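You operate a simulated robot arm through the tools that you are given. There is no shell and no other tool.

The job below is to be done with a simulated robot arm. You get a single attempt, and the scene is never put back.

TASK
Put the white fuse labelled "5" from the top of the pedal bench on top of the red microphone and the white fuse that says "3" on top of the beige short wooden block. Stack the string packet labelled "heavy" from the top of the pedal bench on top of the string packet marked "flat". Put one of the cream cartridges from the top of the wooden side table on the back of the long wooden bench. Put the yellow round pad on top of the cream tape case. Open the bottom left drawer of the grey cabinet, fetch the grey foam shield from the inside of the bottom left drawer of the grey cabinet and set it on top of the small loudspeaker and shut the drawer again. Any order will do.

The check looks at the end state, three seconds after you hand in, the way a careful person would. Anything else that was tipped, shoved, dropped, spilled or broken makes it a failure.

THE ROBOT
A 6-joint arm with a two-finger gripper on a trunk, on a base that drives. Base frame: it is fixed to the floor where the robot stands at the start and does not move with it; the origin is under the middle of the robot, x ahead of it, y to its left, z up; the surface under the hand at the start is at about z = 80. Readings come in cm, rad, newtons and seconds.
Its first joint turns from -2.897 to 2.897 rad. Places, roughly: back of the long wooden bench (210x17 cm) [-266, -48, 76]; bottom left drawer of the grey cabinet [-550, -180, 50]; cream cartridge [200, -100, 75]; cream tape case [-175, 250, 0]; grey foam shield (8x8x7 cm) [-550, -180, 40]; red microphone (5x5x15 cm) [100, -30, 90]; short wooden block [100, 0, 75]; small loudspeaker (14x14x6 cm) [-370, -140, 120]; string packet [125, -50, 75]; white fuse [75, 0, 75]; yellow round pad (6x6x5 cm) [-350, -160, 50]. Payload 2.45 kg.
The TCP is the grasp point between the finger pads, 2 cm short of the fingertips. In the tool frame z runs along the fingers and y along their closing line. The gripper opens to 14 cm. The gripper's body begins 16.8 cm behind the TCP.
Orientation is that of the tool frame in the base frame, as a unit quaternion [x, y, z, w]. With the fingers straight down and closing along the base's y, the tool's x points along the base's -x, its y along +y and its z along -z.

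THE INTERFACE
- The arm moves only by the tool send_rows. Its argument "plan" is one flat list of numbers, 7 for each row, row after row: the shift along the tool's x, y, z in units of 250 mm (1.0 is 250 mm), then the turn, a rotation vector about the tool's x, y, z in units of 60 degrees (1.0 is 60 degrees), then the finger opening in cm, from 0 to 14. In form: [tx, ty, tz, wx, wy, wz, gripper, tx, ty, tz, wx, wy, wz, gripper, ...]. A call has 1 to 20 rows; each row is the pose to reach, as a shift and turn from the pose commanded when the call began, along the tool's axes at that moment. A call with a number of a shift or a turn outside -1 to 1 is refused whole. Each row takes 0.2 s and may step no farther than 5 cm and 0.15 rad from the row before; otherwise, or with a gripper value out of range, the whole call is refused. Where a pose cannot be reached the arm comes as near as it can. A force on the tool above 40 N (or 10 N above the force at the start of the call, whichever is more), or a blocked arm, ends the call early, and 0.2 s more pass. The fingers move at their own pace (about 4.5 cm/s each) and stop on an object; they squeeze with about 45 N. The grip force told is the motor's: it shows also when the fingers shut on nothing. Time passes only in rows, and 0.2 s behind the last, so rows that repeat a pose let the fingers close. It gives the time, the measured TCP pose, the force on the tool (base axes), the opening and the grip force at its end, in the units of the frame above (readings bear some noise), with the torque about the TCP (base axes, N m) and any sound that the robot's microphone picked up, and new pictures: "pictures" is both (left out), scene, wrist or none.
- Cameras (640 x 400 px; columns grow to the right, rows downward): "scene" is now at [-11.51, 17.13, 117.66]; the picture's right is [-0.01, -1.00, 0.00], its down [-0.09, 0.00, -1.00] and it looks along [1.00, -0.01, -0.09] (base axes); focal length 276 px, centre (320, 200). "wrist" rides on the gripper at [7.8, 1.1, -20.9] in the tool frame; the picture's right is [-0.14, 0.99, 0.00], its down [-0.92, -0.13, -0.37] and it looks along [-0.37, -0.05, 0.93] (tool axes); focal length 280 px, centre (320, 200). There is no depth. A picture from a camera that has moved, and an enlarged one, comes with that camera's place and axes in the base frame and with its lens. The place of the scene camera against the robot may be out by one fixed shift of up to 2.5 cm in any direction.
- steer(legs): drives the robot by 1 to 6 legs, each [ahead, left, turn to the left] in cm, cm and rad, along the robot's own axes; the way and the turn of a leg run together, so that a leg with both is an arc; at most 150 cm and 3.142 rad a leg. The arm and the cameras ride along, it lands a little off, and it stops where it bumps. It gives what a move gives, and a new picture of the scene camera.
- head_to(pan, tilt): turns the head with the scene camera to pan (to the left, within 2.496 rad either way) and tilt (down, from -0.506 to 1.204), counted from straight ahead of the robot. It gives what a move gives, and a new picture of the scene camera.
- close_up(camera, box): a new picture of the part [left, top, right, bottom] of that camera's present view, enlarged. It takes no simulated time.
- sign_off(): hands the job in; it is judged then, once.

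Places have to be worked out from the pictures, the camera data and where the tool is seen. Open the gripper and draw the arm clear of the work before you hand the job in, unless the task says otherwise.

The tools are called after "Emit:" as a command line: name --argument value ..., lists and objects as JSON in quotes. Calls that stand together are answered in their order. send_rows: Moves the arm, as the interface text tells. Its arguments: {"type":"object","properties":{"plan":{"type":"array","items":{"type":"number"}},"pictures":{"type":"string","enum":["both","scene","wrist","none"]}},"required":["plan"]} The other tools are called the same way: steer (legs) drives the base; head_to (pan, tilt) turns the head that bears the scene camera; close_up (camera, box) takes an enlarged picture of a part of a camera's view; sign_off () hands the job in.

At the start:

```text
time: 0.0
eef_pos: [68.19, -8.66, 113.92]
ee_rot: [0.0, 1.0, -0.001, 0.0]
force: [-0.2, -0.3, -0.3]
wrist_torque: [0.01, -0.02, 0.0]
grip_width: 14.0
grip_force: 0.1
robot x, y, heading: [0.18, -0.11, -0.001]
head pan, tilt: [-0.005, 0.091]
```

scene: 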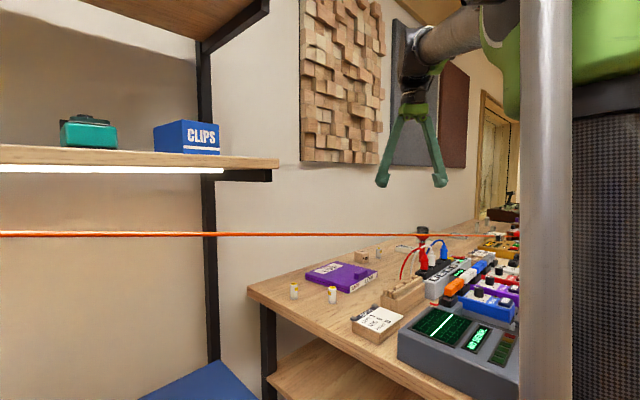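
wrist: 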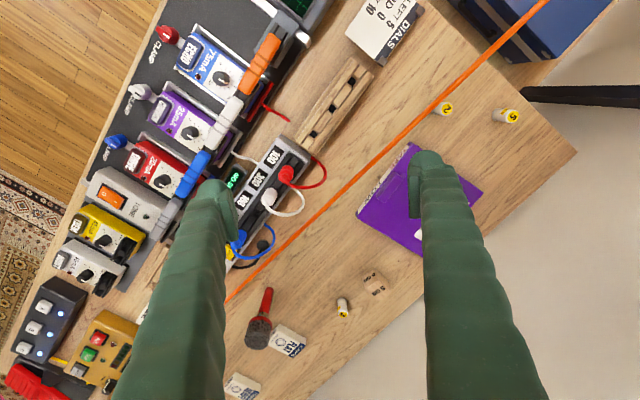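

The wrist picture shows the pedal bench below with fuses, packets, the microphone and an orange cord stretched across. I look closer at each before moving.

Emit:
close_up --camera "wrist" --box '[340, 80, 580, 240]'

Emit:
close_up --camera "wrist" --box '[200, 240, 440, 400]'

Emit:
close_up --camera "scene" --box '[240, 200, 520, 380]'

```text
2.50 times, centred on (460, 160) of wrist
camera zoom: at [60.29, -7.61, 134.87], right [0.14, 0.99, 0.0], down [0.92, -0.13, 0.37], along [0.37, -0.05, -0.93], focal length 701 px, centre (-30, 300)
```

zoom: 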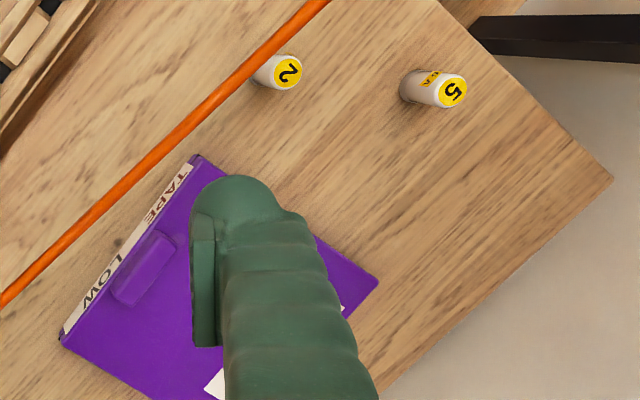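

```text
2.50 times, centred on (320, 320) of wrist
camera zoom: at [60.29, -7.61, 134.87], right [0.14, 0.99, 0.0], down [0.92, -0.13, 0.37], along [0.37, -0.05, -0.93], focal length 701 px, centre (320, -100)
```

zoom: 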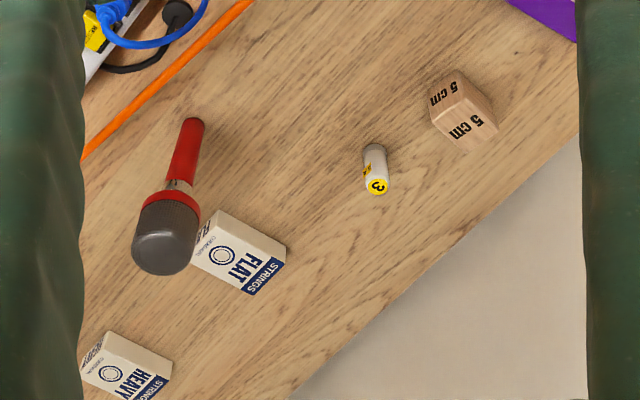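

```text
2.22 times, centred on (380, 290) of scene
camera zoom: at [-11.51, 17.13, 117.66], right [-0.01, -1.0, 0.0], down [-0.09, 0.0, -1.0], along [1.0, -0.01, -0.09], focal length 614 px, centre (187, 0)
```

zoom: 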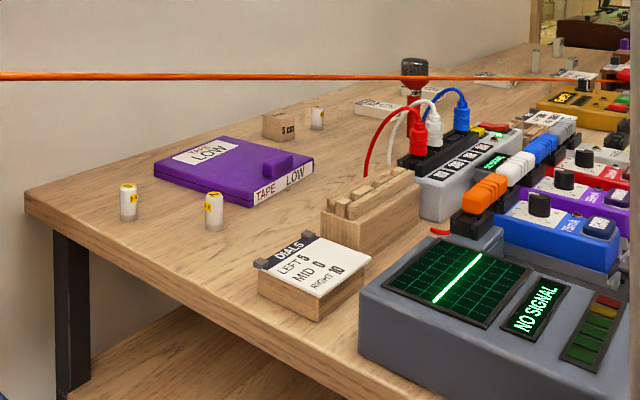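

Fuse 5 looks to be near (70, 26), fuse 3 near (109, -7), mic near (104, -24), with the orange cord running at about z 95–103 in front of them. I turn the head around to survey the room.

Emit:
head_to --pan -0.6 --tilt 0.4

Emit:
head_to --pan -1.4 --tilt 0.3

Emit:
head_to --pan -2.4 --tilt 0.3

Emit:
head_to --pan 2.45 --tilt 0.3

Emit:
head_to --pan 1.4 --tilt 0.3

Emit:
head_to --pan 0.0 --tilt 0.6

```text
time: 1.0
eef_pos: [68.22, -8.65, 113.92]
ee_rot: [0.0, 1.0, -0.001, 0.0]
force: [-0.7, -0.4, -0.5]
wrist_torque: [-0.01, 0.02, 0.0]
grip_width: 13.99
grip_force: 0.1
robot x, y, heading: [-0.24, -0.25, 0.001]
head pan, tilt: [-0.6, 0.4]
camera scene: at [-13.05, 11.95, 114.79], right [-0.56, -0.83, 0.0], down [-0.32, 0.22, -0.92], along [0.76, -0.52, -0.39], focal length 276 px, centre (320, 200)
```

scene: 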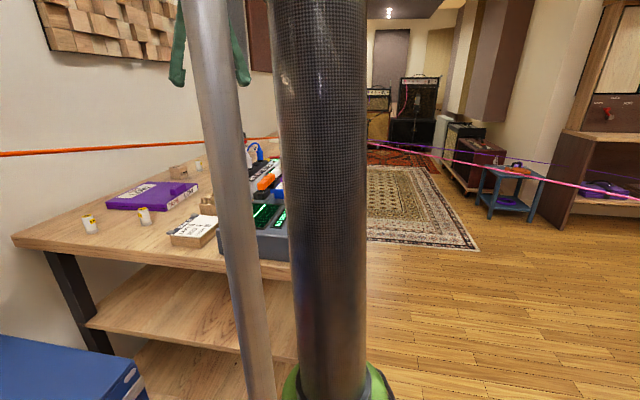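

```text
time: 2.1
eef_pos: [68.21, -8.69, 113.94]
ee_rot: [0.0, 1.0, -0.001, 0.0]
force: [-0.5, 0.5, -0.6]
wrist_torque: [0.0, -0.03, -0.04]
grip_width: 13.99
grip_force: 0.1
robot x, y, heading: [-0.27, -0.21, -0.001]
head pan, tilt: [-1.4, 0.3]
camera scene: at [-19.11, 7.98, 115.72], right [-0.99, -0.17, 0.0], down [-0.05, 0.29, -0.96], along [0.16, -0.94, -0.3], focal length 276 px, centre (320, 200)
```

scene: 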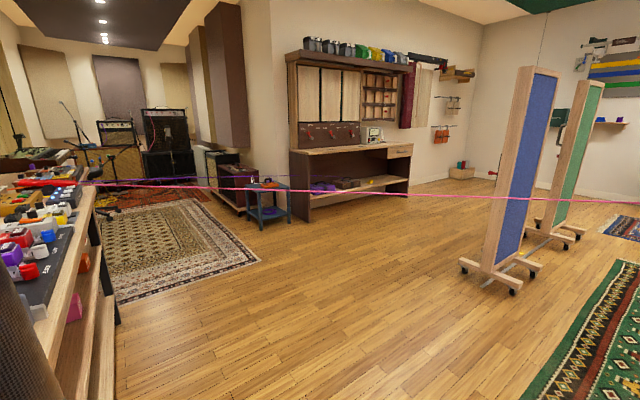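

```text
time: 3.4
eef_pos: [68.18, -8.65, 113.93]
ee_rot: [0.0, 1.0, -0.002, 0.0]
force: [-0.7, -0.9, -0.3]
wrist_torque: [0.01, 0.0, 0.01]
grip_width: 14.0
grip_force: 0.0
robot x, y, heading: [0.21, 0.11, 0.001]
head pan, tilt: [-2.4, 0.3]
camera scene: at [-27.58, 10.87, 115.72], right [-0.68, 0.74, 0.0], down [0.22, 0.2, -0.96], along [-0.7, -0.65, -0.3], focal length 276 px, centre (320, 200)
```

scene: 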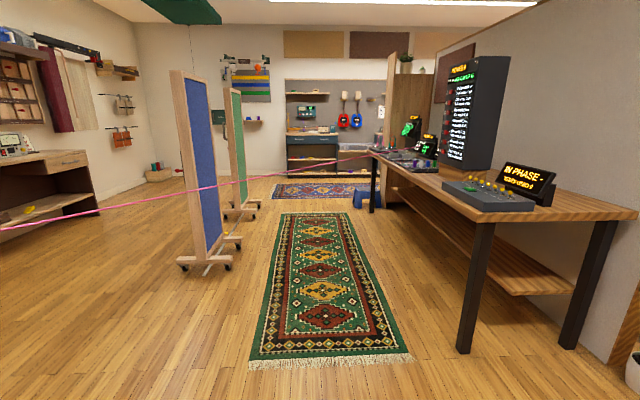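

```text
time: 7.2
eef_pos: [68.22, -8.68, 113.86]
ee_rot: [0.0, 1.0, 0.0, 0.0]
force: [0.6, -0.2, -0.4]
wrist_torque: [-0.01, -0.01, 0.0]
grip_width: 14.01
grip_force: 0.0
robot x, y, heading: [0.03, -0.11, -0.003]
head pan, tilt: [2.45, 0.3]
camera scene: at [-27.89, 23.13, 115.72], right [0.64, 0.77, 0.0], down [0.23, -0.19, -0.96], along [-0.74, 0.61, -0.3], focal length 276 px, centre (320, 200)
```

scene: 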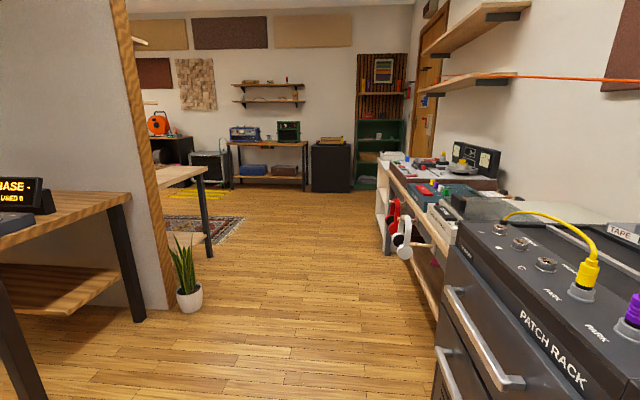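

```text
time: 8.5
eef_pos: [68.24, -8.59, 113.97]
ee_rot: [0.0, 1.0, -0.001, 0.0]
force: [-0.4, 0.6, 0.7]
wrist_torque: [0.0, 0.01, 0.02]
grip_width: 14.0
grip_force: 0.1
robot x, y, heading: [-0.21, -0.24, 0.0]
head pan, tilt: [1.4, 0.3]
camera scene: at [-19.12, 26.38, 115.72], right [0.99, -0.17, 0.0], down [-0.05, -0.29, -0.96], along [0.16, 0.94, -0.3], focal length 276 px, centre (320, 200)
```

scene: 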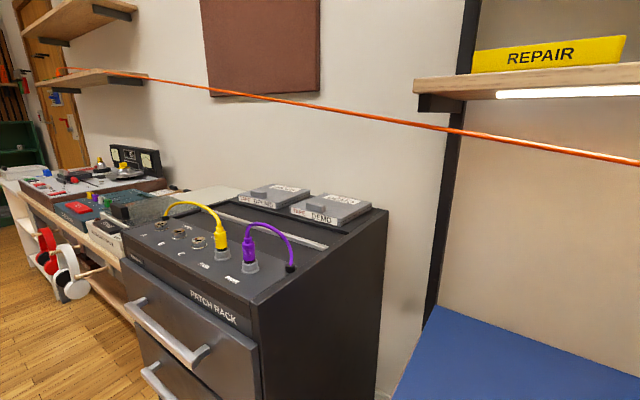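

```text
time: 10.1
eef_pos: [68.25, -8.68, 114.02]
ee_rot: [0.0, 1.0, -0.001, 0.0]
force: [-1.3, -0.7, 0.3]
wrist_torque: [0.02, -0.03, 0.03]
grip_width: 13.99
grip_force: 0.2
robot x, y, heading: [-0.24, -0.01, 0.003]
head pan, tilt: [0.0, 0.6]
camera scene: at [-11.86, 17.19, 112.97], right [0.0, -1.0, 0.0], down [-0.56, 0.0, -0.83], along [0.83, 0.0, -0.56], focal length 276 px, centre (320, 200)
```

scene: 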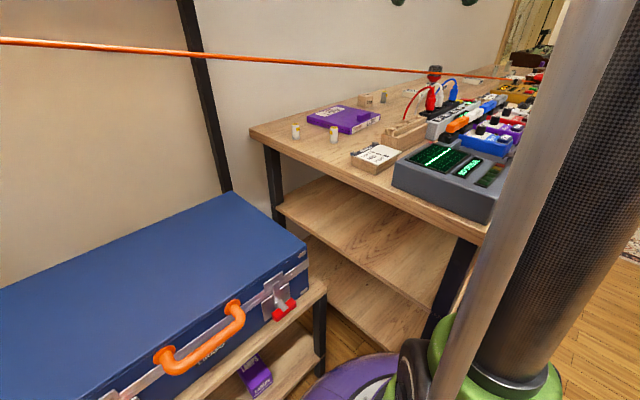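

The room is rotated about 45° from the base frame: the pedal bench runs along (0.7,-0.7). I look down for the robot's footprint and the room near the bench front.

Emit:
head_to --pan -0.3 --tilt 1.2

Emit:
head_to --pan -1.2 --tilt 1.0

Emit:
head_to --pan 0.1 --tilt 0.45

Emit:
close_up --camera "scene" --box '[320, 50, 560, 200]'

```text
time: 11.1
eef_pos: [68.21, -8.71, 113.87]
ee_rot: [0.0, 1.0, 0.0, 0.0]
force: [-0.4, -0.9, -0.7]
wrist_torque: [0.01, 0.01, 0.01]
grip_width: 14.02
grip_force: 0.1
robot x, y, heading: [-0.14, -0.16, 0.001]
head pan, tilt: [-0.3, 1.201]
camera scene: at [-15.35, 15.53, 108.51], right [-0.3, -0.96, 0.0], down [-0.89, 0.28, -0.36], along [0.35, -0.11, -0.93], focal length 276 px, centre (320, 200)
```

scene: 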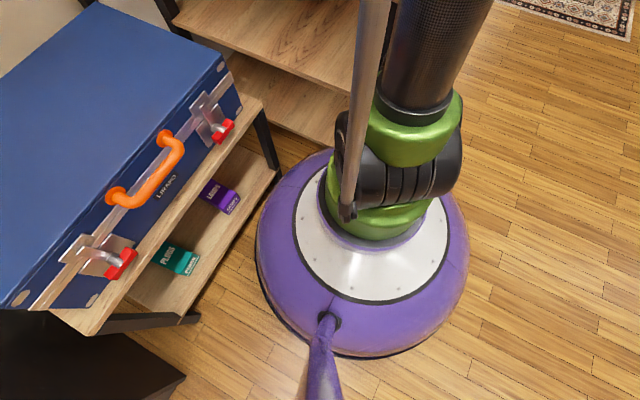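

```text
time: 12.3
eef_pos: [68.23, -8.66, 114.02]
ee_rot: [0.0, 1.0, -0.001, 0.0]
force: [0.2, 0.2, -0.3]
wrist_torque: [-0.01, 0.02, 0.02]
grip_width: 14.02
grip_force: 0.1
robot x, y, heading: [-0.16, -0.11, 0.003]
head pan, tilt: [-1.201, 1.0]
camera scene: at [-18.18, 10.69, 109.77], right [-0.93, -0.36, 0.0], down [-0.31, 0.78, -0.54], along [0.2, -0.5, -0.84], focal length 276 px, centre (320, 200)
```

scene: 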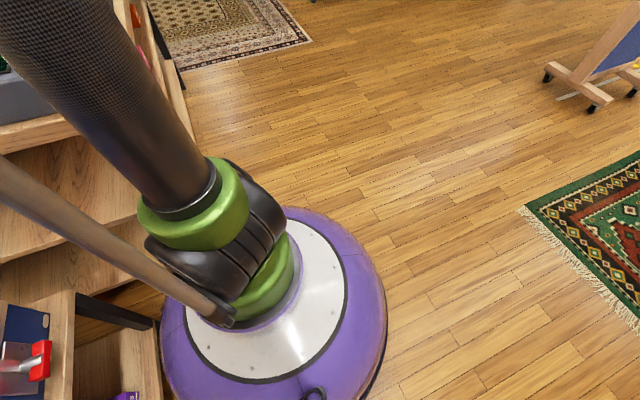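

```text
time: 13.7
eef_pos: [68.16, -8.59, 113.91]
ee_rot: [0.0, 1.0, -0.001, 0.0]
force: [0.9, -0.2, 0.0]
wrist_torque: [-0.02, 0.01, 0.0]
grip_width: 13.99
grip_force: 0.1
robot x, y, heading: [0.33, 0.07, 0.004]
head pan, tilt: [0.099, 0.45]
camera scene: at [-11.56, 18.09, 114.32], right [0.1, -1.0, 0.0], down [-0.43, -0.04, -0.9], along [0.9, 0.09, -0.44], focal length 276 px, centre (320, 200)
```

scene: 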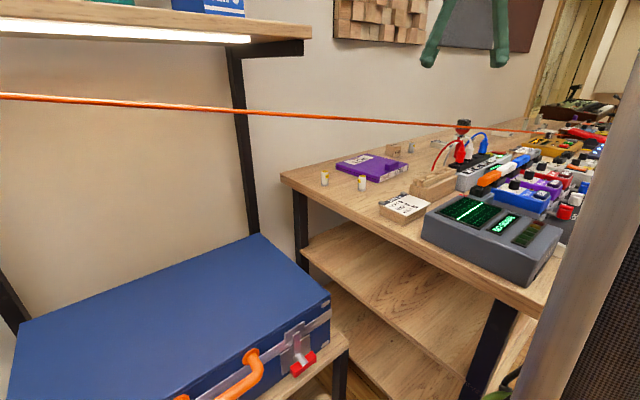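

```text
2.67 times, centred on (440, 125) of scene
camera zoom: at [-11.56, 18.09, 114.32], right [0.1, -1.0, 0.0], down [-0.43, -0.04, -0.9], along [0.9, 0.09, -0.44], focal length 737 px, centre (0, 400)
```

zoom: 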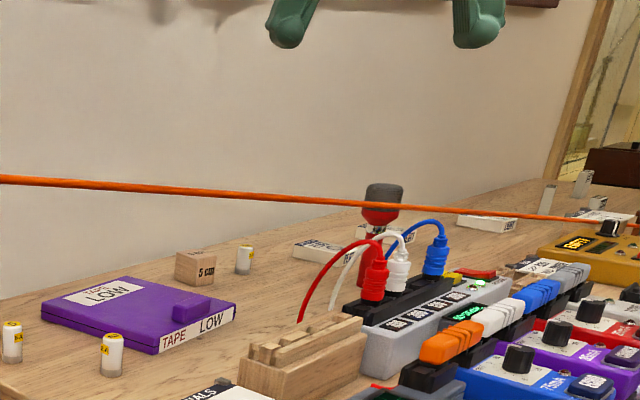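

Disc base, shelves and suitcase are close, but the arm can reach fuse 5 from here; the cord stays 10 cm below the fingers at this height. I shift the hand left toward the fuse, keeping height, with the fingers half closed.

Emit:
send_rows --plan '[0, 0.16, 0, 0, 0, 0, 6, 0, 0.32, 0, 0, 0, 0, 6, 0, 0.48, 0, 0, 0, 0, 6, 0, 0.64, 0, 0, 0, 0, 6, 0, 0.8, 0, 0, 0, 0, 6, 0, 0.96, 0, 0, 0, 0, 6]' --pictures "wrist"

Emit:
send_rows --plan '[0, 0.14, 0, 0, 0, 0, 6, 0, 0.28, 0, 0, 0, 0, 6, -0.02, 0.42, 0, 0, 0, 0, 6, -0.02, 0.42, 0.15, 0, 0, 0, 6, -0.02, 0.42, 0.3, 0, 0, 0, 6, -0.02, 0.42, 0.45, 0, 0, 0, 6]' --pictures "both"

```text
time: 15.1
eef_pos: [68.22, 15.01, 114.09]
ee_rot: [0.0, 1.0, 0.0, 0.0]
force: [0.4, -1.1, -0.6]
wrist_torque: [0.06, -0.02, -0.02]
grip_width: 5.98
grip_force: 0.0
robot x, y, heading: [0.36, -0.04, 0.0]
head pan, tilt: [0.099, 0.45]
camera wrist: at [60.35, 16.05, 134.99], right [0.14, 0.99, 0.0], down [0.92, -0.13, 0.37], along [0.37, -0.05, -0.93], focal length 280 px, centre (320, 200)
```

wrist: 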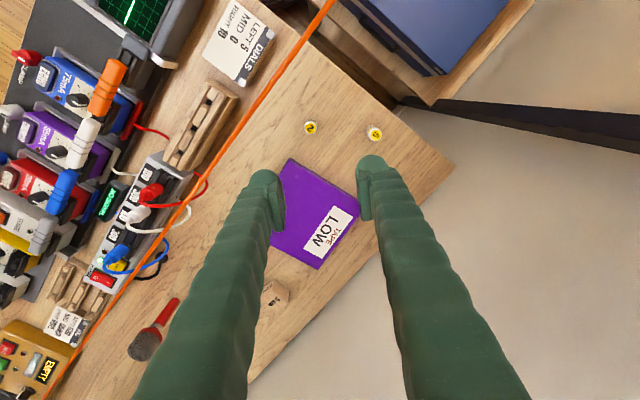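

```text
time: 16.5
eef_pos: [69.0, 25.69, 102.67]
ee_rot: [0.0, 1.0, -0.001, 0.0]
force: [-0.8, 0.2, 0.1]
wrist_torque: [0.02, -0.05, -0.02]
grip_width: 6.04
grip_force: 0.1
robot x, y, heading: [0.03, 0.09, 0.0]
head pan, tilt: [0.099, 0.45]
camera scene: at [-11.56, 18.1, 114.32], right [0.1, -0.99, 0.0], down [-0.43, -0.04, -0.9], along [0.9, 0.09, -0.44], focal length 276 px, centre (320, 200)
camera wrist: at [61.12, 26.82, 123.61], right [0.14, 0.99, 0.0], down [0.92, -0.13, 0.37], along [0.37, -0.05, -0.93], focal length 280 px, centre (320, 200)
```

scene: 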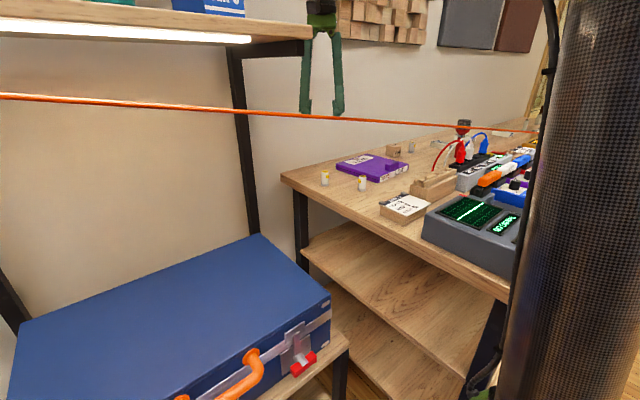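
wrist: 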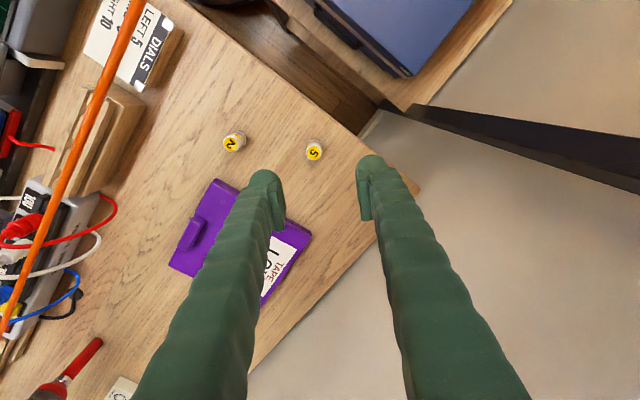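

Fuse 5 lies just below and between the fingers, about (69.2, 25). A close look gives its top and base.

Emit:
close_up --camera "wrist" --box '[200, 100, 400, 225]'

Emit:
close_up --camera "scene" --box '[270, 100, 430, 200]'

```text
3.20 times, centred on (300, 162) of wrist
camera zoom: at [61.12, 26.82, 123.61], right [0.14, 0.99, 0.0], down [0.92, -0.13, 0.37], along [0.37, -0.05, -0.93], focal length 897 px, centre (384, 320)
```

zoom: 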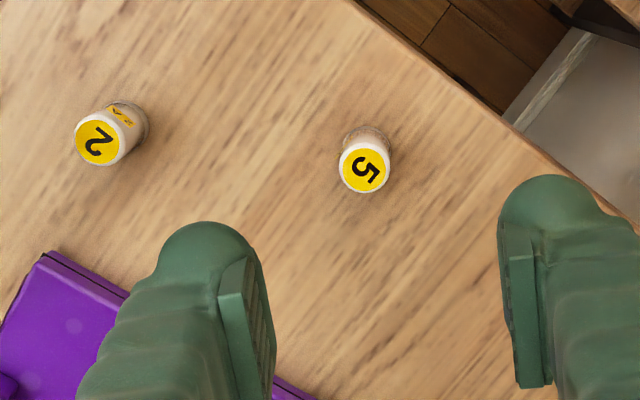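

```text
4.00 times, centred on (350, 150) of scene
camera zoom: at [-11.56, 18.1, 114.32], right [0.1, -0.99, 0.0], down [-0.43, -0.04, -0.9], along [0.9, 0.09, -0.44], focal length 1105 px, centre (200, 400)
```

zoom: 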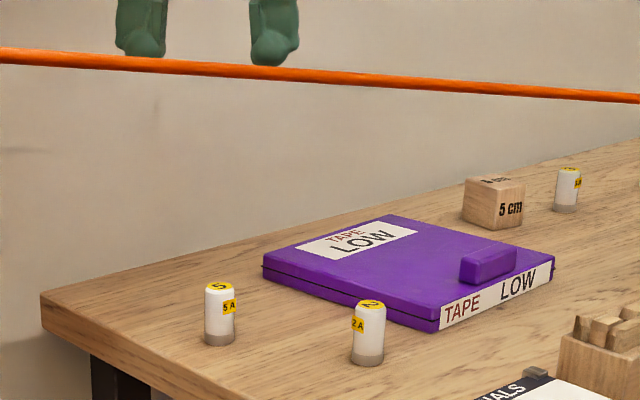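

Fuse 5 is about 2.5 cm wide and 4.5 cm tall at (69.4, 24.9). I descend so the fingertips stay 2 cm over the bench and close on its upper half.

Emit:
send_rows --plan '[-0.016, -0.032, 0.15, 0, 0, 0, 6, -0.016, -0.032, 0.3, 0, 0, 0, 6, -0.016, -0.032, 0.45, 0, 0, 0, 6, -0.016, -0.032, 0.6, 0, 0, 0, 6, -0.016, -0.032, 0.7, 0, 0, 0, 6, -0.016, -0.032, 0.748, 0, 0, 0, 6]' --pictures "both"

```text
time: 17.9
eef_pos: [69.34, 25.04, 84.07]
ee_rot: [0.001, 1.0, -0.001, 0.0]
force: [0.4, -0.5, 0.0]
wrist_torque: [-0.04, -0.01, -0.02]
grip_width: 5.98
grip_force: 0.1
robot x, y, heading: [0.0, -0.12, -0.0]
head pan, tilt: [0.099, 0.45]
camera scene: at [-11.56, 18.1, 114.32], right [0.1, -1.0, 0.0], down [-0.43, -0.04, -0.9], along [0.9, 0.09, -0.44], focal length 276 px, centre (320, 200)
camera wrist: at [61.47, 26.01, 104.92], right [0.14, 0.99, 0.0], down [0.92, -0.13, 0.37], along [0.37, -0.05, -0.93], focal length 280 px, centre (320, 200)
```

scene: 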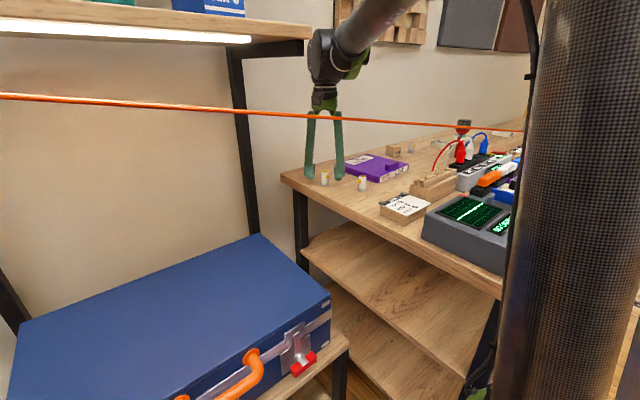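
wrist: 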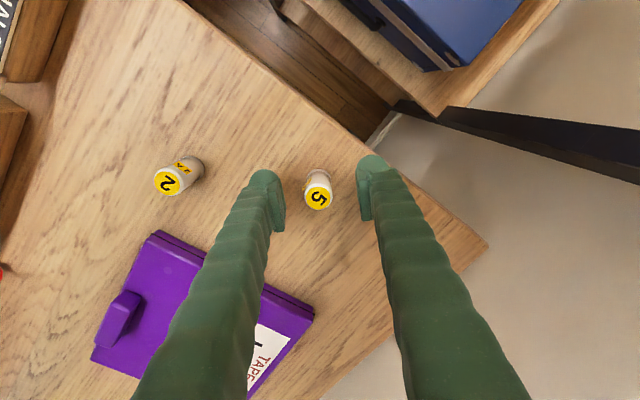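

The fuse top sits right at the grasp point. I lower 0.6 cm and close.

Emit:
send_rows --plan '[0, 0, 0.024, 0, 0, 0, 6, 0, 0, 0.024, 0, 0, 0, 1, 0, 0, 0.024, 0, 0, 0, 1, 0, 0, 0.024, 0, 0, 0, 1, 0, 0, 0.024, 0, 0, 0, 1]' --pictures "none"

Emit:
send_rows --plan '[0, 0, -0.1, 0, 0, 0, 1, 0, 0, -0.25, 0, 0, 0, 1, 0, 0, -0.4, 0, 0, 0, 1, 0, 0, -0.55, 0, 0, 0, 1, 0, 0, -0.7, 0, 0, 0, 1, 0, 0, -0.85, 0, 0, 0, 1, 0, 0, -1.0, 0, 0, 0, 1]' --pictures "both"

```text
time: 19.1
eef_pos: [69.27, 24.99, 83.47]
ee_rot: [0.0, 1.0, -0.002, -0.001]
force: [-0.4, 0.4, 0.1]
wrist_torque: [0.01, -0.01, -0.01]
grip_width: 2.01
grip_force: 37.9
robot x, y, heading: [0.09, 0.04, 0.0]
head pan, tilt: [0.099, 0.45]
```

```text
time: 20.7
eef_pos: [69.09, 25.28, 108.37]
ee_rot: [0.0, 1.0, -0.001, 0.0]
force: [0.2, -0.1, 0.0]
wrist_torque: [-0.03, 0.0, -0.04]
grip_width: 1.91
grip_force: 44.0
robot x, y, heading: [-0.01, 0.21, 0.003]
head pan, tilt: [0.099, 0.45]
camera scene: at [-11.55, 18.1, 114.32], right [0.1, -1.0, 0.0], down [-0.43, -0.04, -0.9], along [0.9, 0.09, -0.44], focal length 276 px, centre (320, 200)
camera wrist: at [61.18, 26.29, 129.19], right [0.14, 0.99, 0.0], down [0.92, -0.13, 0.37], along [0.37, -0.05, -0.93], focal length 280 px, centre (320, 200)
```

scene: 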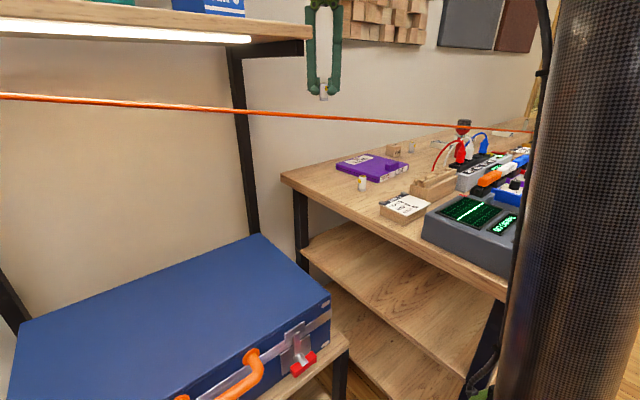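
wrist: 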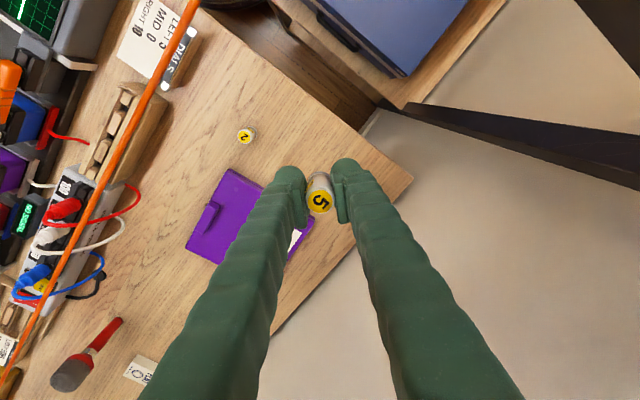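

Fuse 5 is held (2 cm wide, grip 44 N). I raise it well over the cord and draw the arm in before driving.

Emit:
send_rows --plan '[0, 0, -0.18, 0, 0, 0, 1, 0, 0, -0.36, 0, 0, 0, 1, 0, 0, -0.52, 0, 0, 0, 1, 0.12, -0.12, -0.6, 0, 0, 0, 1, 0.25, -0.25, -0.6, 0, 0, 0, 1, 0.38, -0.38, -0.6, 0, 0, 0, 1, 0.51, -0.51, -0.6, 0, 0, 0, 1, 0.64, -0.64, -0.6, 0, 0, 0, 1, 0.77, -0.77, -0.6, 0, 0, 0, 1, 0.9, -0.9, -0.6, 0, 0, 0, 1, 1.0, -1.0, -0.6, 0, 0, 0, 1]' --pictures "both"

```text
time: 23.1
eef_pos: [44.03, 0.02, 123.6]
ee_rot: [0.0, 1.0, -0.001, 0.0]
force: [0.5, -0.4, 0.0]
wrist_torque: [-0.03, 0.03, 0.0]
grip_width: 1.93
grip_force: 43.8
robot x, y, heading: [0.13, -0.2, 0.001]
head pan, tilt: [0.099, 0.45]
camera scene: at [-11.54, 18.1, 114.32], right [0.1, -0.99, 0.0], down [-0.43, -0.04, -0.9], along [0.9, 0.09, -0.44], focal length 276 px, centre (320, 200)
camera wrist: at [36.11, 0.92, 144.53], right [0.14, 0.99, 0.0], down [0.92, -0.13, 0.37], along [0.37, -0.05, -0.93], focal length 280 px, centre (320, 200)
```

scene: 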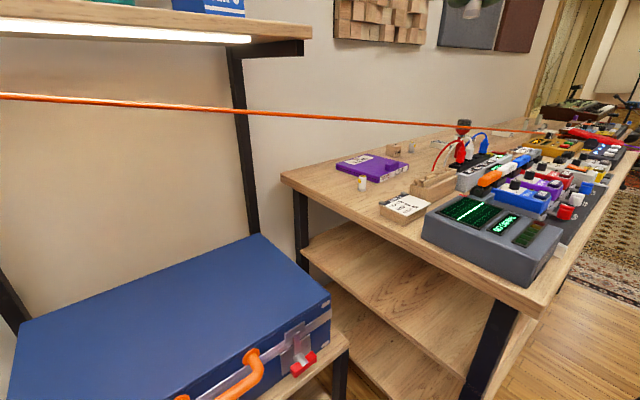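
wrist: 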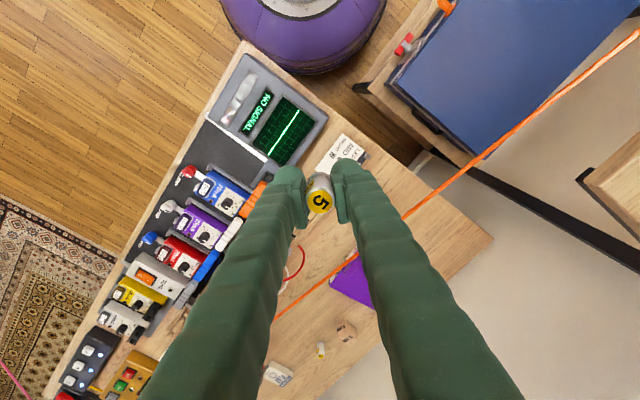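

Bench corner is at about (24, -13); the pink cord seems to run near y ≈ -110, z ≈ 80, well clear of where I want to stand. I drive back around the corner to the bench front, turning to face it.

Emit:
steer --legs '[[-28.3, -28.3, 0], [0, 0, 0.785]]'

Emit:
head_to --pan -1.2 --tilt 0.35

Emit:
head_to --pan -0.4 --tilt 0.5

```text
time: 27.7
eef_pos: [2.07, 3.91, 123.49]
ee_rot: [-0.397, 0.918, -0.001, 0.0]
force: [0.3, 0.3, -0.8]
wrist_torque: [0.0, 0.0, -0.01]
grip_width: 1.91
grip_force: 44.4
robot x, y, heading: [-27.92, -27.87, 0.824]
head pan, tilt: [0.099, 0.45]
camera scene: at [-49.96, -23.04, 114.32], right [0.79, -0.61, 0.0], down [-0.26, -0.35, -0.9], along [0.55, 0.72, -0.44], focal length 276 px, centre (320, 200)
```

scene: 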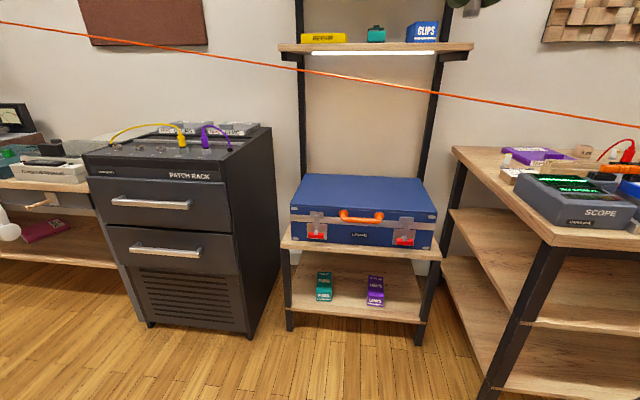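

```text
time: 29.2
eef_pos: [2.1, 3.99, 123.65]
ee_rot: [-0.398, 0.918, -0.001, 0.0]
force: [-0.8, -0.6, 0.3]
wrist_torque: [-0.04, 0.04, 0.01]
grip_width: 1.91
grip_force: 44.7
robot x, y, heading: [-27.88, -28.14, 0.819]
head pan, tilt: [-1.201, 0.351]
camera scene: at [-46.89, -33.81, 115.24], right [-0.37, -0.93, 0.0], down [-0.32, 0.13, -0.94], along [0.87, -0.35, -0.34], focal length 276 px, centre (320, 200)
```

scene: 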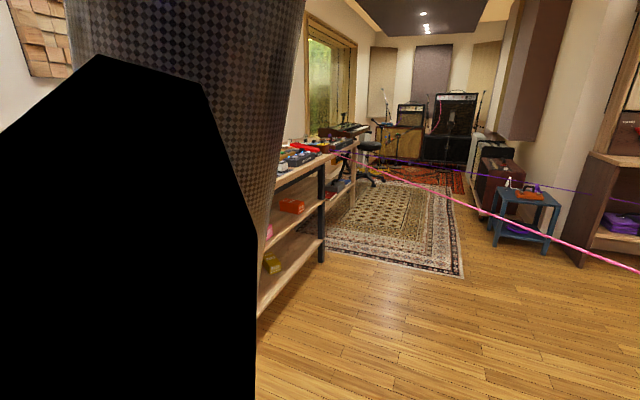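

```text
time: 30.3
eef_pos: [2.11, 4.1, 123.71]
ee_rot: [-0.398, 0.917, -0.001, 0.0]
force: [0.3, -0.8, -1.1]
wrist_torque: [-0.01, -0.02, 0.01]
grip_width: 1.9
grip_force: 43.7
robot x, y, heading: [-28.24, -28.17, 0.821]
head pan, tilt: [-0.4, 0.499]
camera scene: at [-47.22, -26.65, 113.88], right [0.41, -0.91, 0.0], down [-0.44, -0.19, -0.88], along [0.8, 0.36, -0.48], focal length 276 px, centre (320, 200)
```

scene: 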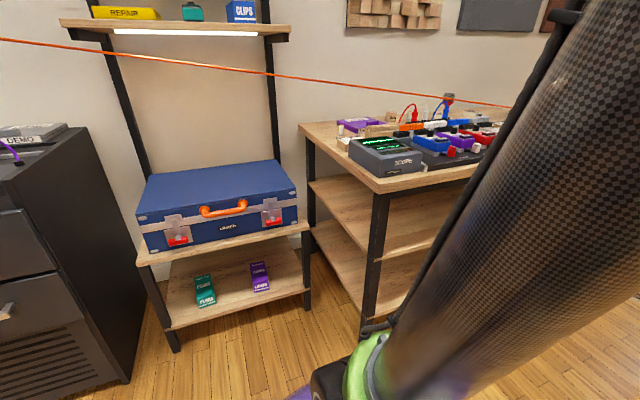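

Path along the bench front is clear and the pink cord runs around y ≈ -120. I slide right along the bench and square up to it.

Emit:
steer --legs '[[0, -78.4, 0], [0, 0, -0.036]]'

Emit:
head_to --pan -0.5 --tilt 0.55

Emit:
head_to --pan 0.2 --tilt 0.55

```text
time: 34.8
eef_pos: [57.74, -47.91, 123.65]
ee_rot: [-0.383, 0.924, 0.0, 0.001]
force: [-0.1, -1.3, -1.1]
wrist_torque: [-0.02, 0.02, -0.02]
grip_width: 1.89
grip_force: 44.1
robot x, y, heading: [26.6, -79.1, 0.79]
head pan, tilt: [-0.4, 0.499]
camera scene: at [7.43, -76.92, 113.87], right [0.38, -0.93, 0.0], down [-0.44, -0.18, -0.88], along [0.81, 0.33, -0.48], focal length 276 px, centre (320, 200)
```

scene: 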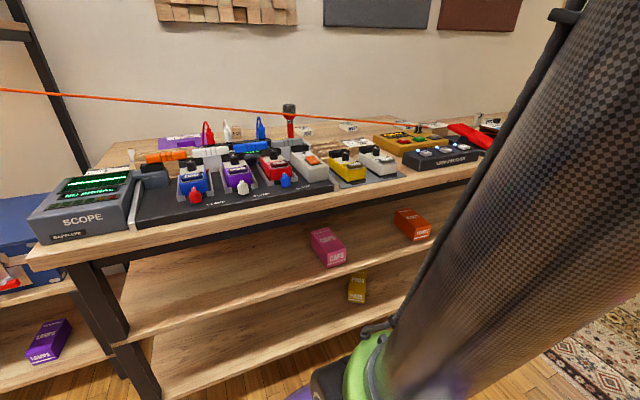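

```text
time: 35.4
eef_pos: [57.82, -47.88, 123.67]
ee_rot: [-0.382, 0.924, -0.001, 0.0]
force: [-0.1, -0.1, -0.7]
wrist_torque: [0.03, -0.01, 0.03]
grip_width: 1.89
grip_force: 44.2
robot x, y, heading: [26.68, -79.03, 0.789]
head pan, tilt: [-0.499, 0.55]
camera scene: at [7.62, -77.8, 113.42], right [0.28, -0.96, 0.0], down [-0.5, -0.15, -0.85], along [0.82, 0.24, -0.52], focal length 276 px, centre (320, 200)
```

scene: 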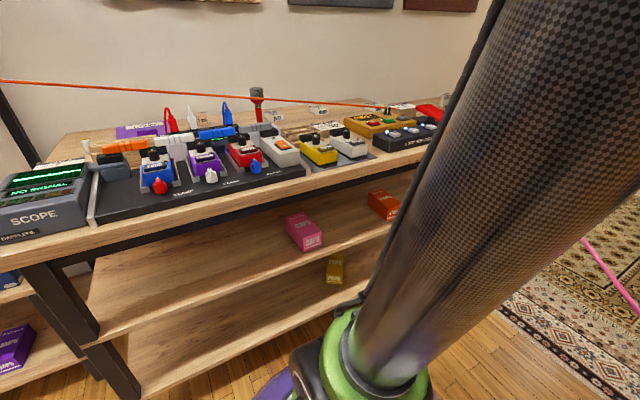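

```text
time: 36.5
eef_pos: [57.82, -47.98, 123.62]
ee_rot: [-0.383, 0.924, -0.001, 0.0]
force: [0.1, -0.6, -0.9]
wrist_torque: [0.01, -0.02, 0.0]
grip_width: 1.87
grip_force: 43.4
robot x, y, heading: [26.74, -79.24, 0.783]
head pan, tilt: [0.201, 0.55]
camera scene: at [3.97, -72.85, 113.42], right [0.83, -0.55, 0.0], down [-0.29, -0.44, -0.85], along [0.47, 0.71, -0.52], focal length 276 px, centre (320, 200)
```

scene: 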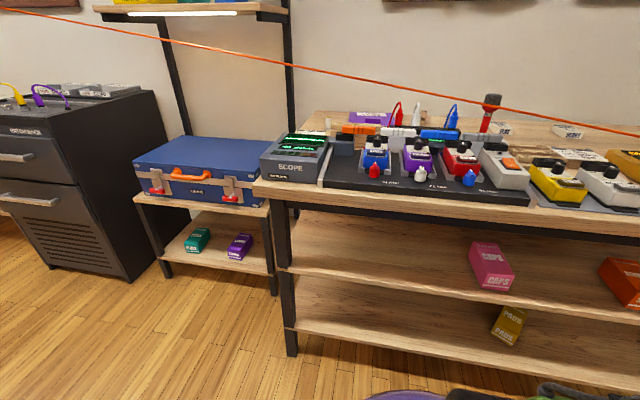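

I'm at bench-front distance ~45 cm. I move right 11 cm, then creep ahead so all objects come into reach; if the base meets the shelf it will stop.

Emit:
steer --legs '[[0, -11, 0], [12, 0, 0]]'

Emit:
head_to --pan 0.0 --tilt 1.2

```text
time: 38.5
eef_pos: [74.15, -47.4, 123.67]
ee_rot: [-0.383, 0.924, -0.001, 0.0]
force: [-0.7, -0.8, -1.0]
wrist_torque: [0.01, 0.02, 0.02]
grip_width: 1.85
grip_force: 43.6
robot x, y, heading: [43.22, -78.37, 0.784]
head pan, tilt: [0.201, 0.55]
camera scene: at [20.35, -72.25, 113.42], right [0.83, -0.55, 0.0], down [-0.29, -0.44, -0.85], along [0.47, 0.71, -0.52], focal length 276 px, centre (320, 200)
```

scene: 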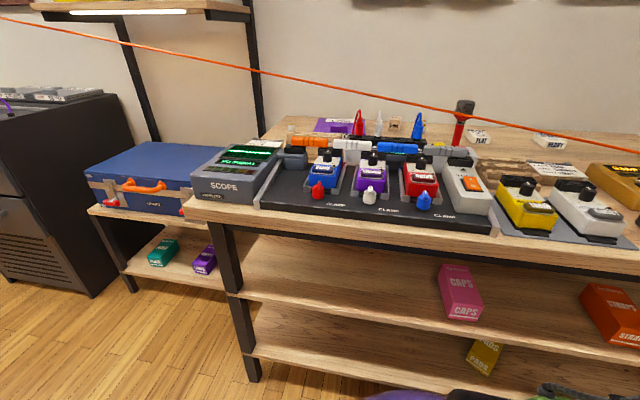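

```text
time: 39.6
eef_pos: [74.1, -47.28, 123.5]
ee_rot: [-0.383, 0.924, -0.001, 0.0]
force: [0.1, -0.1, 0.2]
wrist_torque: [-0.02, 0.0, 0.0]
grip_width: 1.8
grip_force: 43.6
robot x, y, heading: [43.05, -78.39, 0.787]
head pan, tilt: [0.0, 1.201]
camera scene: at [19.35, -75.78, 108.51], right [0.71, -0.71, 0.0], down [-0.66, -0.66, -0.36], along [0.26, 0.26, -0.93], focal length 276 px, centre (320, 200)
```

scene: 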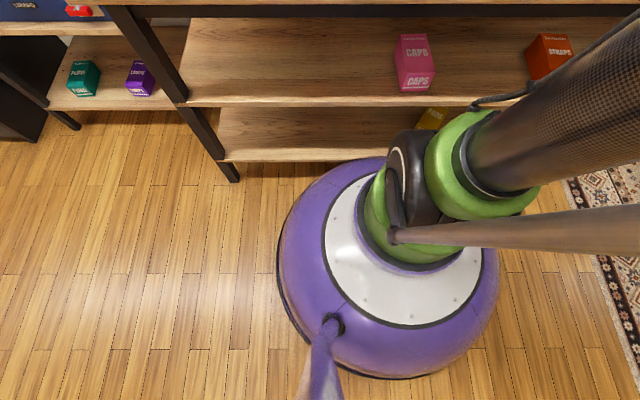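

The dome's front is about level with the shelf edge. I try creeping further ahead; the base stops if it touches.

Emit:
steer --legs '[[4, 0, 0]]'

Emit:
close_up --camera "wrist" --box '[160, 100, 480, 300]'

```text
time: 40.5
eef_pos: [76.89, -44.51, 123.59]
ee_rot: [-0.383, 0.924, 0.0, 0.0]
force: [0.9, 0.4, -0.3]
wrist_torque: [0.04, 0.01, 0.01]
grip_width: 1.9
grip_force: 43.6
robot x, y, heading: [45.86, -75.48, 0.781]
head pan, tilt: [0.0, 1.201]
camera scene: at [22.13, -73.01, 108.51], right [0.71, -0.71, 0.0], down [-0.66, -0.66, -0.36], along [0.26, 0.26, -0.93], focal length 276 px, centre (320, 200)
```

scene: 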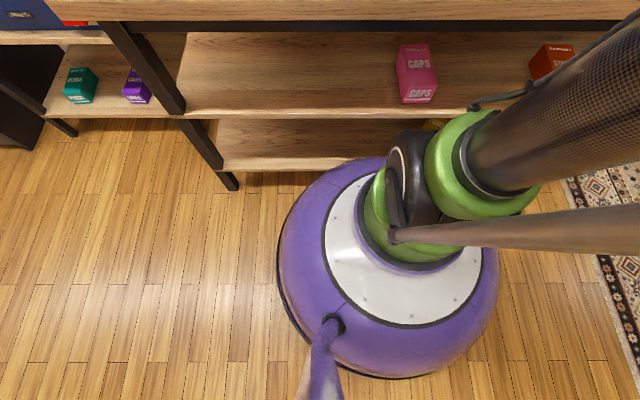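

```text
2.00 times, centred on (320, 200) of wrist
camera zoom: at [70.5, -49.33, 144.54], right [-0.6, 0.8, 0.0], down [0.74, 0.56, 0.37], along [0.3, 0.22, -0.93], focal length 561 px, centre (320, 200)
```

zoom: 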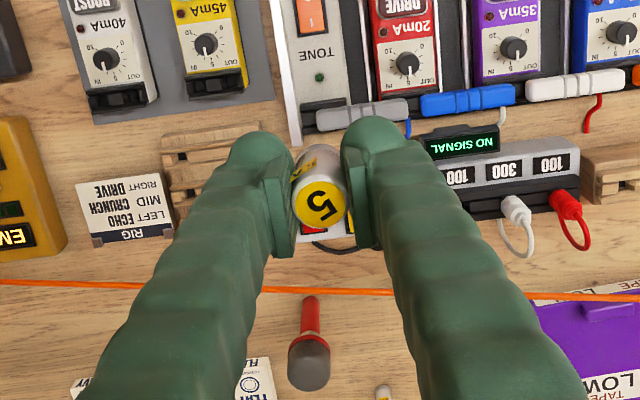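

No bump; the fuse is held upright. I creep another 4 cm.

Emit:
steer --legs '[[4, 0, 0]]'

```text
time: 41.4
eef_pos: [78.41, -43.02, 123.65]
ee_rot: [-0.382, 0.924, -0.001, 0.001]
force: [0.7, -0.1, -0.2]
wrist_torque: [0.02, 0.04, 0.01]
grip_width: 1.88
grip_force: 44.3
robot x, y, heading: [47.19, -74.15, 0.785]
head pan, tilt: [0.0, 1.201]
stopped in leg 1: the robot was blocked; the commanded pose is now the measured one
camera scene: at [23.52, -71.63, 108.51], right [0.71, -0.71, 0.0], down [-0.66, -0.66, -0.36], along [0.26, 0.26, -0.93], focal length 276 px, centre (320, 200)
```

scene: 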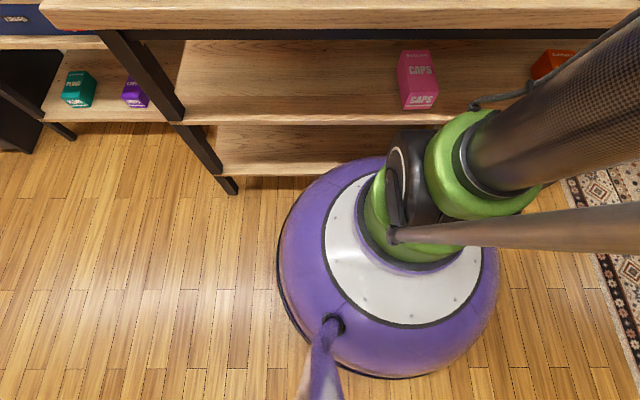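

Base touches the shelf now; the mic is about 75 cm off, all else under 97 cm. I extend the arm toward the microphone, staying high over the cord.

Emit:
send_rows --plan '[-0.16, -0.04, 0, 0, 0, 0, 1, -0.32, -0.08, 0, 0, 0, 0, 1, -0.48, -0.12, 0, 0, 0, 0, 1, -0.64, -0.16, 0, 0, 0, 0, 1, -0.8, -0.2, 0, 0, 0, 0, 1, -0.9, -0.22, 0, 0, 0, 0, 1]' --pictures "none"

Emit:
head_to --pan -0.15 --tilt 0.25

Emit:
close_up --camera "wrist" --box '[160, 100, 480, 300]'

```text
time: 42.8
eef_pos: [98.04, -31.36, 123.93]
ee_rot: [-0.382, 0.924, 0.0, 0.001]
force: [0.0, -0.8, 0.0]
wrist_torque: [0.06, -0.07, 0.0]
grip_width: 1.9
grip_force: 43.6
robot x, y, heading: [47.09, -74.01, 0.787]
head pan, tilt: [0.0, 1.201]
```

```text
time: 44.0
eef_pos: [98.0, -31.42, 123.88]
ee_rot: [-0.383, 0.924, -0.001, 0.002]
force: [0.2, 0.6, -0.2]
wrist_torque: [0.0, -0.01, -0.02]
grip_width: 1.92
grip_force: 44.0
robot x, y, heading: [46.93, -74.61, 0.788]
head pan, tilt: [-0.15, 0.25]
camera scene: at [27.09, -70.03, 116.18], right [0.59, -0.8, 0.0], down [-0.2, -0.15, -0.97], along [0.78, 0.58, -0.25], focal length 276 px, centre (320, 200)
```

scene: 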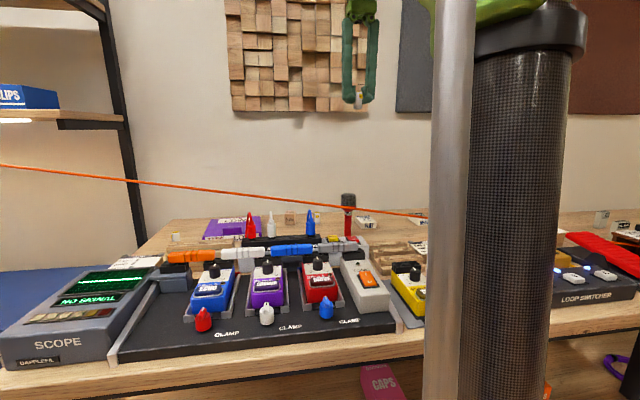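

```text
2.00 times, centred on (320, 200) of wrist
camera zoom: at [91.6, -36.15, 144.7], right [-0.6, 0.8, 0.0], down [0.74, 0.56, 0.37], along [0.3, 0.22, -0.93], focal length 561 px, centre (320, 200)
```

zoom: 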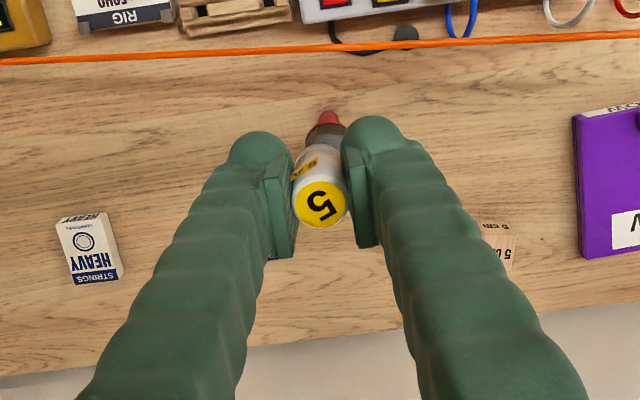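

The mic is at about (103.8, -26.1), slightly ahead of the hand. I move over it and come down part way so its head shows above the fuse in the wrist view.

Emit:
send_rows --plan '[-0.157, -0.007, 0, 0, 0, 0, 1, -0.314, -0.014, 0, 0, 0, 0, 1, -0.314, -0.014, 0.16, 0, 0, 0, 1, -0.314, -0.014, 0.32, 0, 0, 0, 1, -0.314, -0.014, 0.48, 0, 0, 0, 1]' --pictures "scene"

Emit:
close_up --camera "wrist" --box '[220, 100, 420, 225]'

Emit:
close_up --camera "scene" --box '[290, 130, 418, 210]'

```text
time: 45.2
eef_pos: [104.17, -25.8, 111.87]
ee_rot: [-0.382, 0.924, -0.001, 0.001]
force: [0.4, -0.2, -1.6]
wrist_torque: [0.0, -0.02, 0.0]
grip_width: 1.9
grip_force: 44.6
robot x, y, heading: [46.77, -74.12, 0.787]
head pan, tilt: [-0.15, 0.25]
camera scene: at [27.1, -70.03, 116.19], right [0.59, -0.8, 0.0], down [-0.2, -0.15, -0.97], along [0.78, 0.58, -0.25], focal length 276 px, centre (320, 200)
```

scene: 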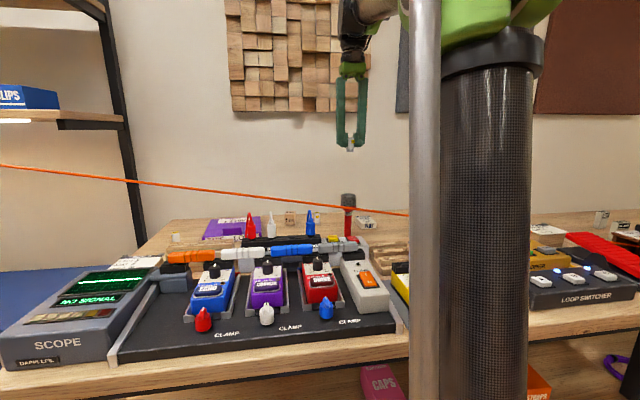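

```text
3.20 times, centred on (320, 162) of wrist
camera zoom: at [97.71, -30.6, 132.71], right [-0.6, 0.8, 0.0], down [0.74, 0.56, 0.37], along [0.3, 0.22, -0.93], focal length 897 px, centre (320, 320)
```

zoom: 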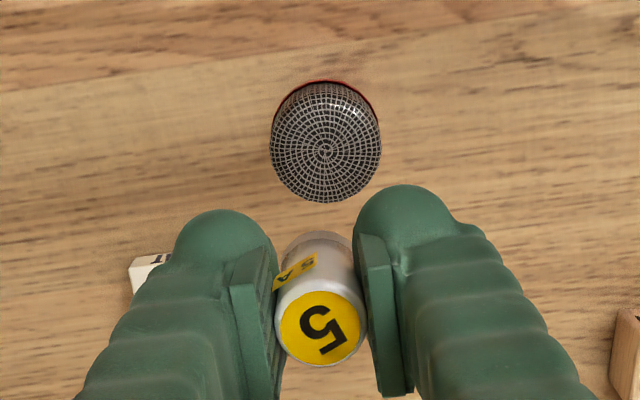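

```text
5.00 times, centred on (354, 170) of scene
camera zoom: at [27.1, -70.03, 116.19], right [0.59, -0.8, 0.0], down [-0.2, -0.15, -0.97], along [0.78, 0.58, -0.25], focal length 1381 px, centre (150, 350)
```

zoom: 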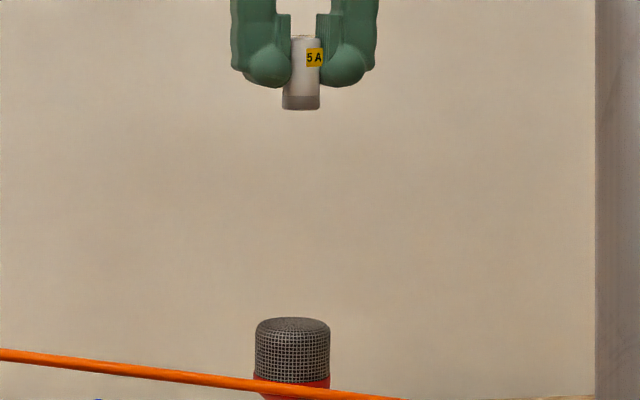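

The mic head has a broad flat-ish top, about 0.4 cm nearer to the robot and 0.2 cm left of the fuse. I correct that and descend to about 1 cm above it.

Emit:
send_rows --plan '[0.016, 0.008, 0.1, 0, 0, 0, 1, 0.016, 0.008, 0.25, 0, 0, 0, 1, 0.016, 0.008, 0.38, 0, 0, 0, 1, 0.016, 0.008, 0.46, 0, 0, 0, 1, 0.016, 0.008, 0.5, 0, 0, 0, 1]' --pictures "none"

Emit:
close_up --camera "wrist" --box '[220, 100, 420, 225]'

Emit:
close_up --camera "scene" --box '[290, 130, 418, 210]'

```text
time: 46.4
eef_pos: [103.8, -25.98, 99.33]
ee_rot: [-0.382, 0.924, 0.0, 0.002]
force: [0.2, 0.4, -0.4]
wrist_torque: [0.01, 0.02, 0.0]
grip_width: 1.88
grip_force: 44.2
robot x, y, heading: [47.16, -73.84, 0.789]
head pan, tilt: [-0.15, 0.25]
```

```text
3.20 times, centred on (320, 162) of wrist
camera zoom: at [97.38, -30.82, 120.2], right [-0.6, 0.8, 0.0], down [0.74, 0.56, 0.37], along [0.3, 0.22, -0.93], focal length 897 px, centre (320, 320)
```

zoom: 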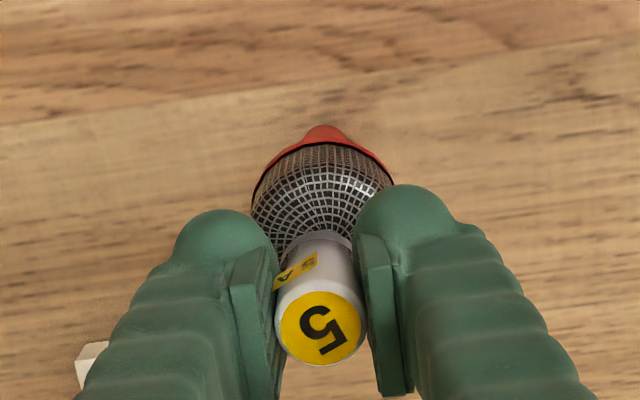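

```text
5.00 times, centred on (354, 170) of scene
camera zoom: at [27.09, -70.03, 116.19], right [0.59, -0.8, 0.0], down [-0.2, -0.15, -0.97], along [0.78, 0.58, -0.25], focal length 1381 px, centre (150, 350)
```

zoom: 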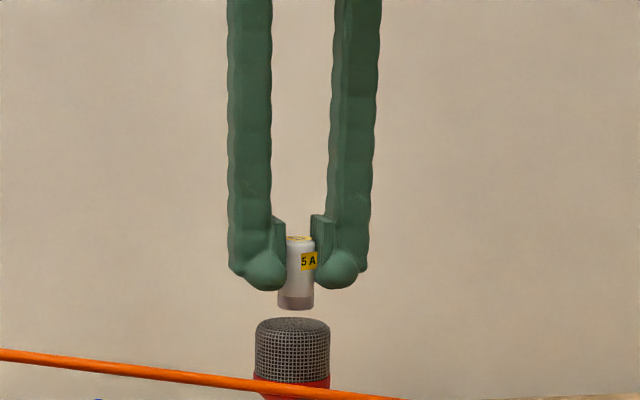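

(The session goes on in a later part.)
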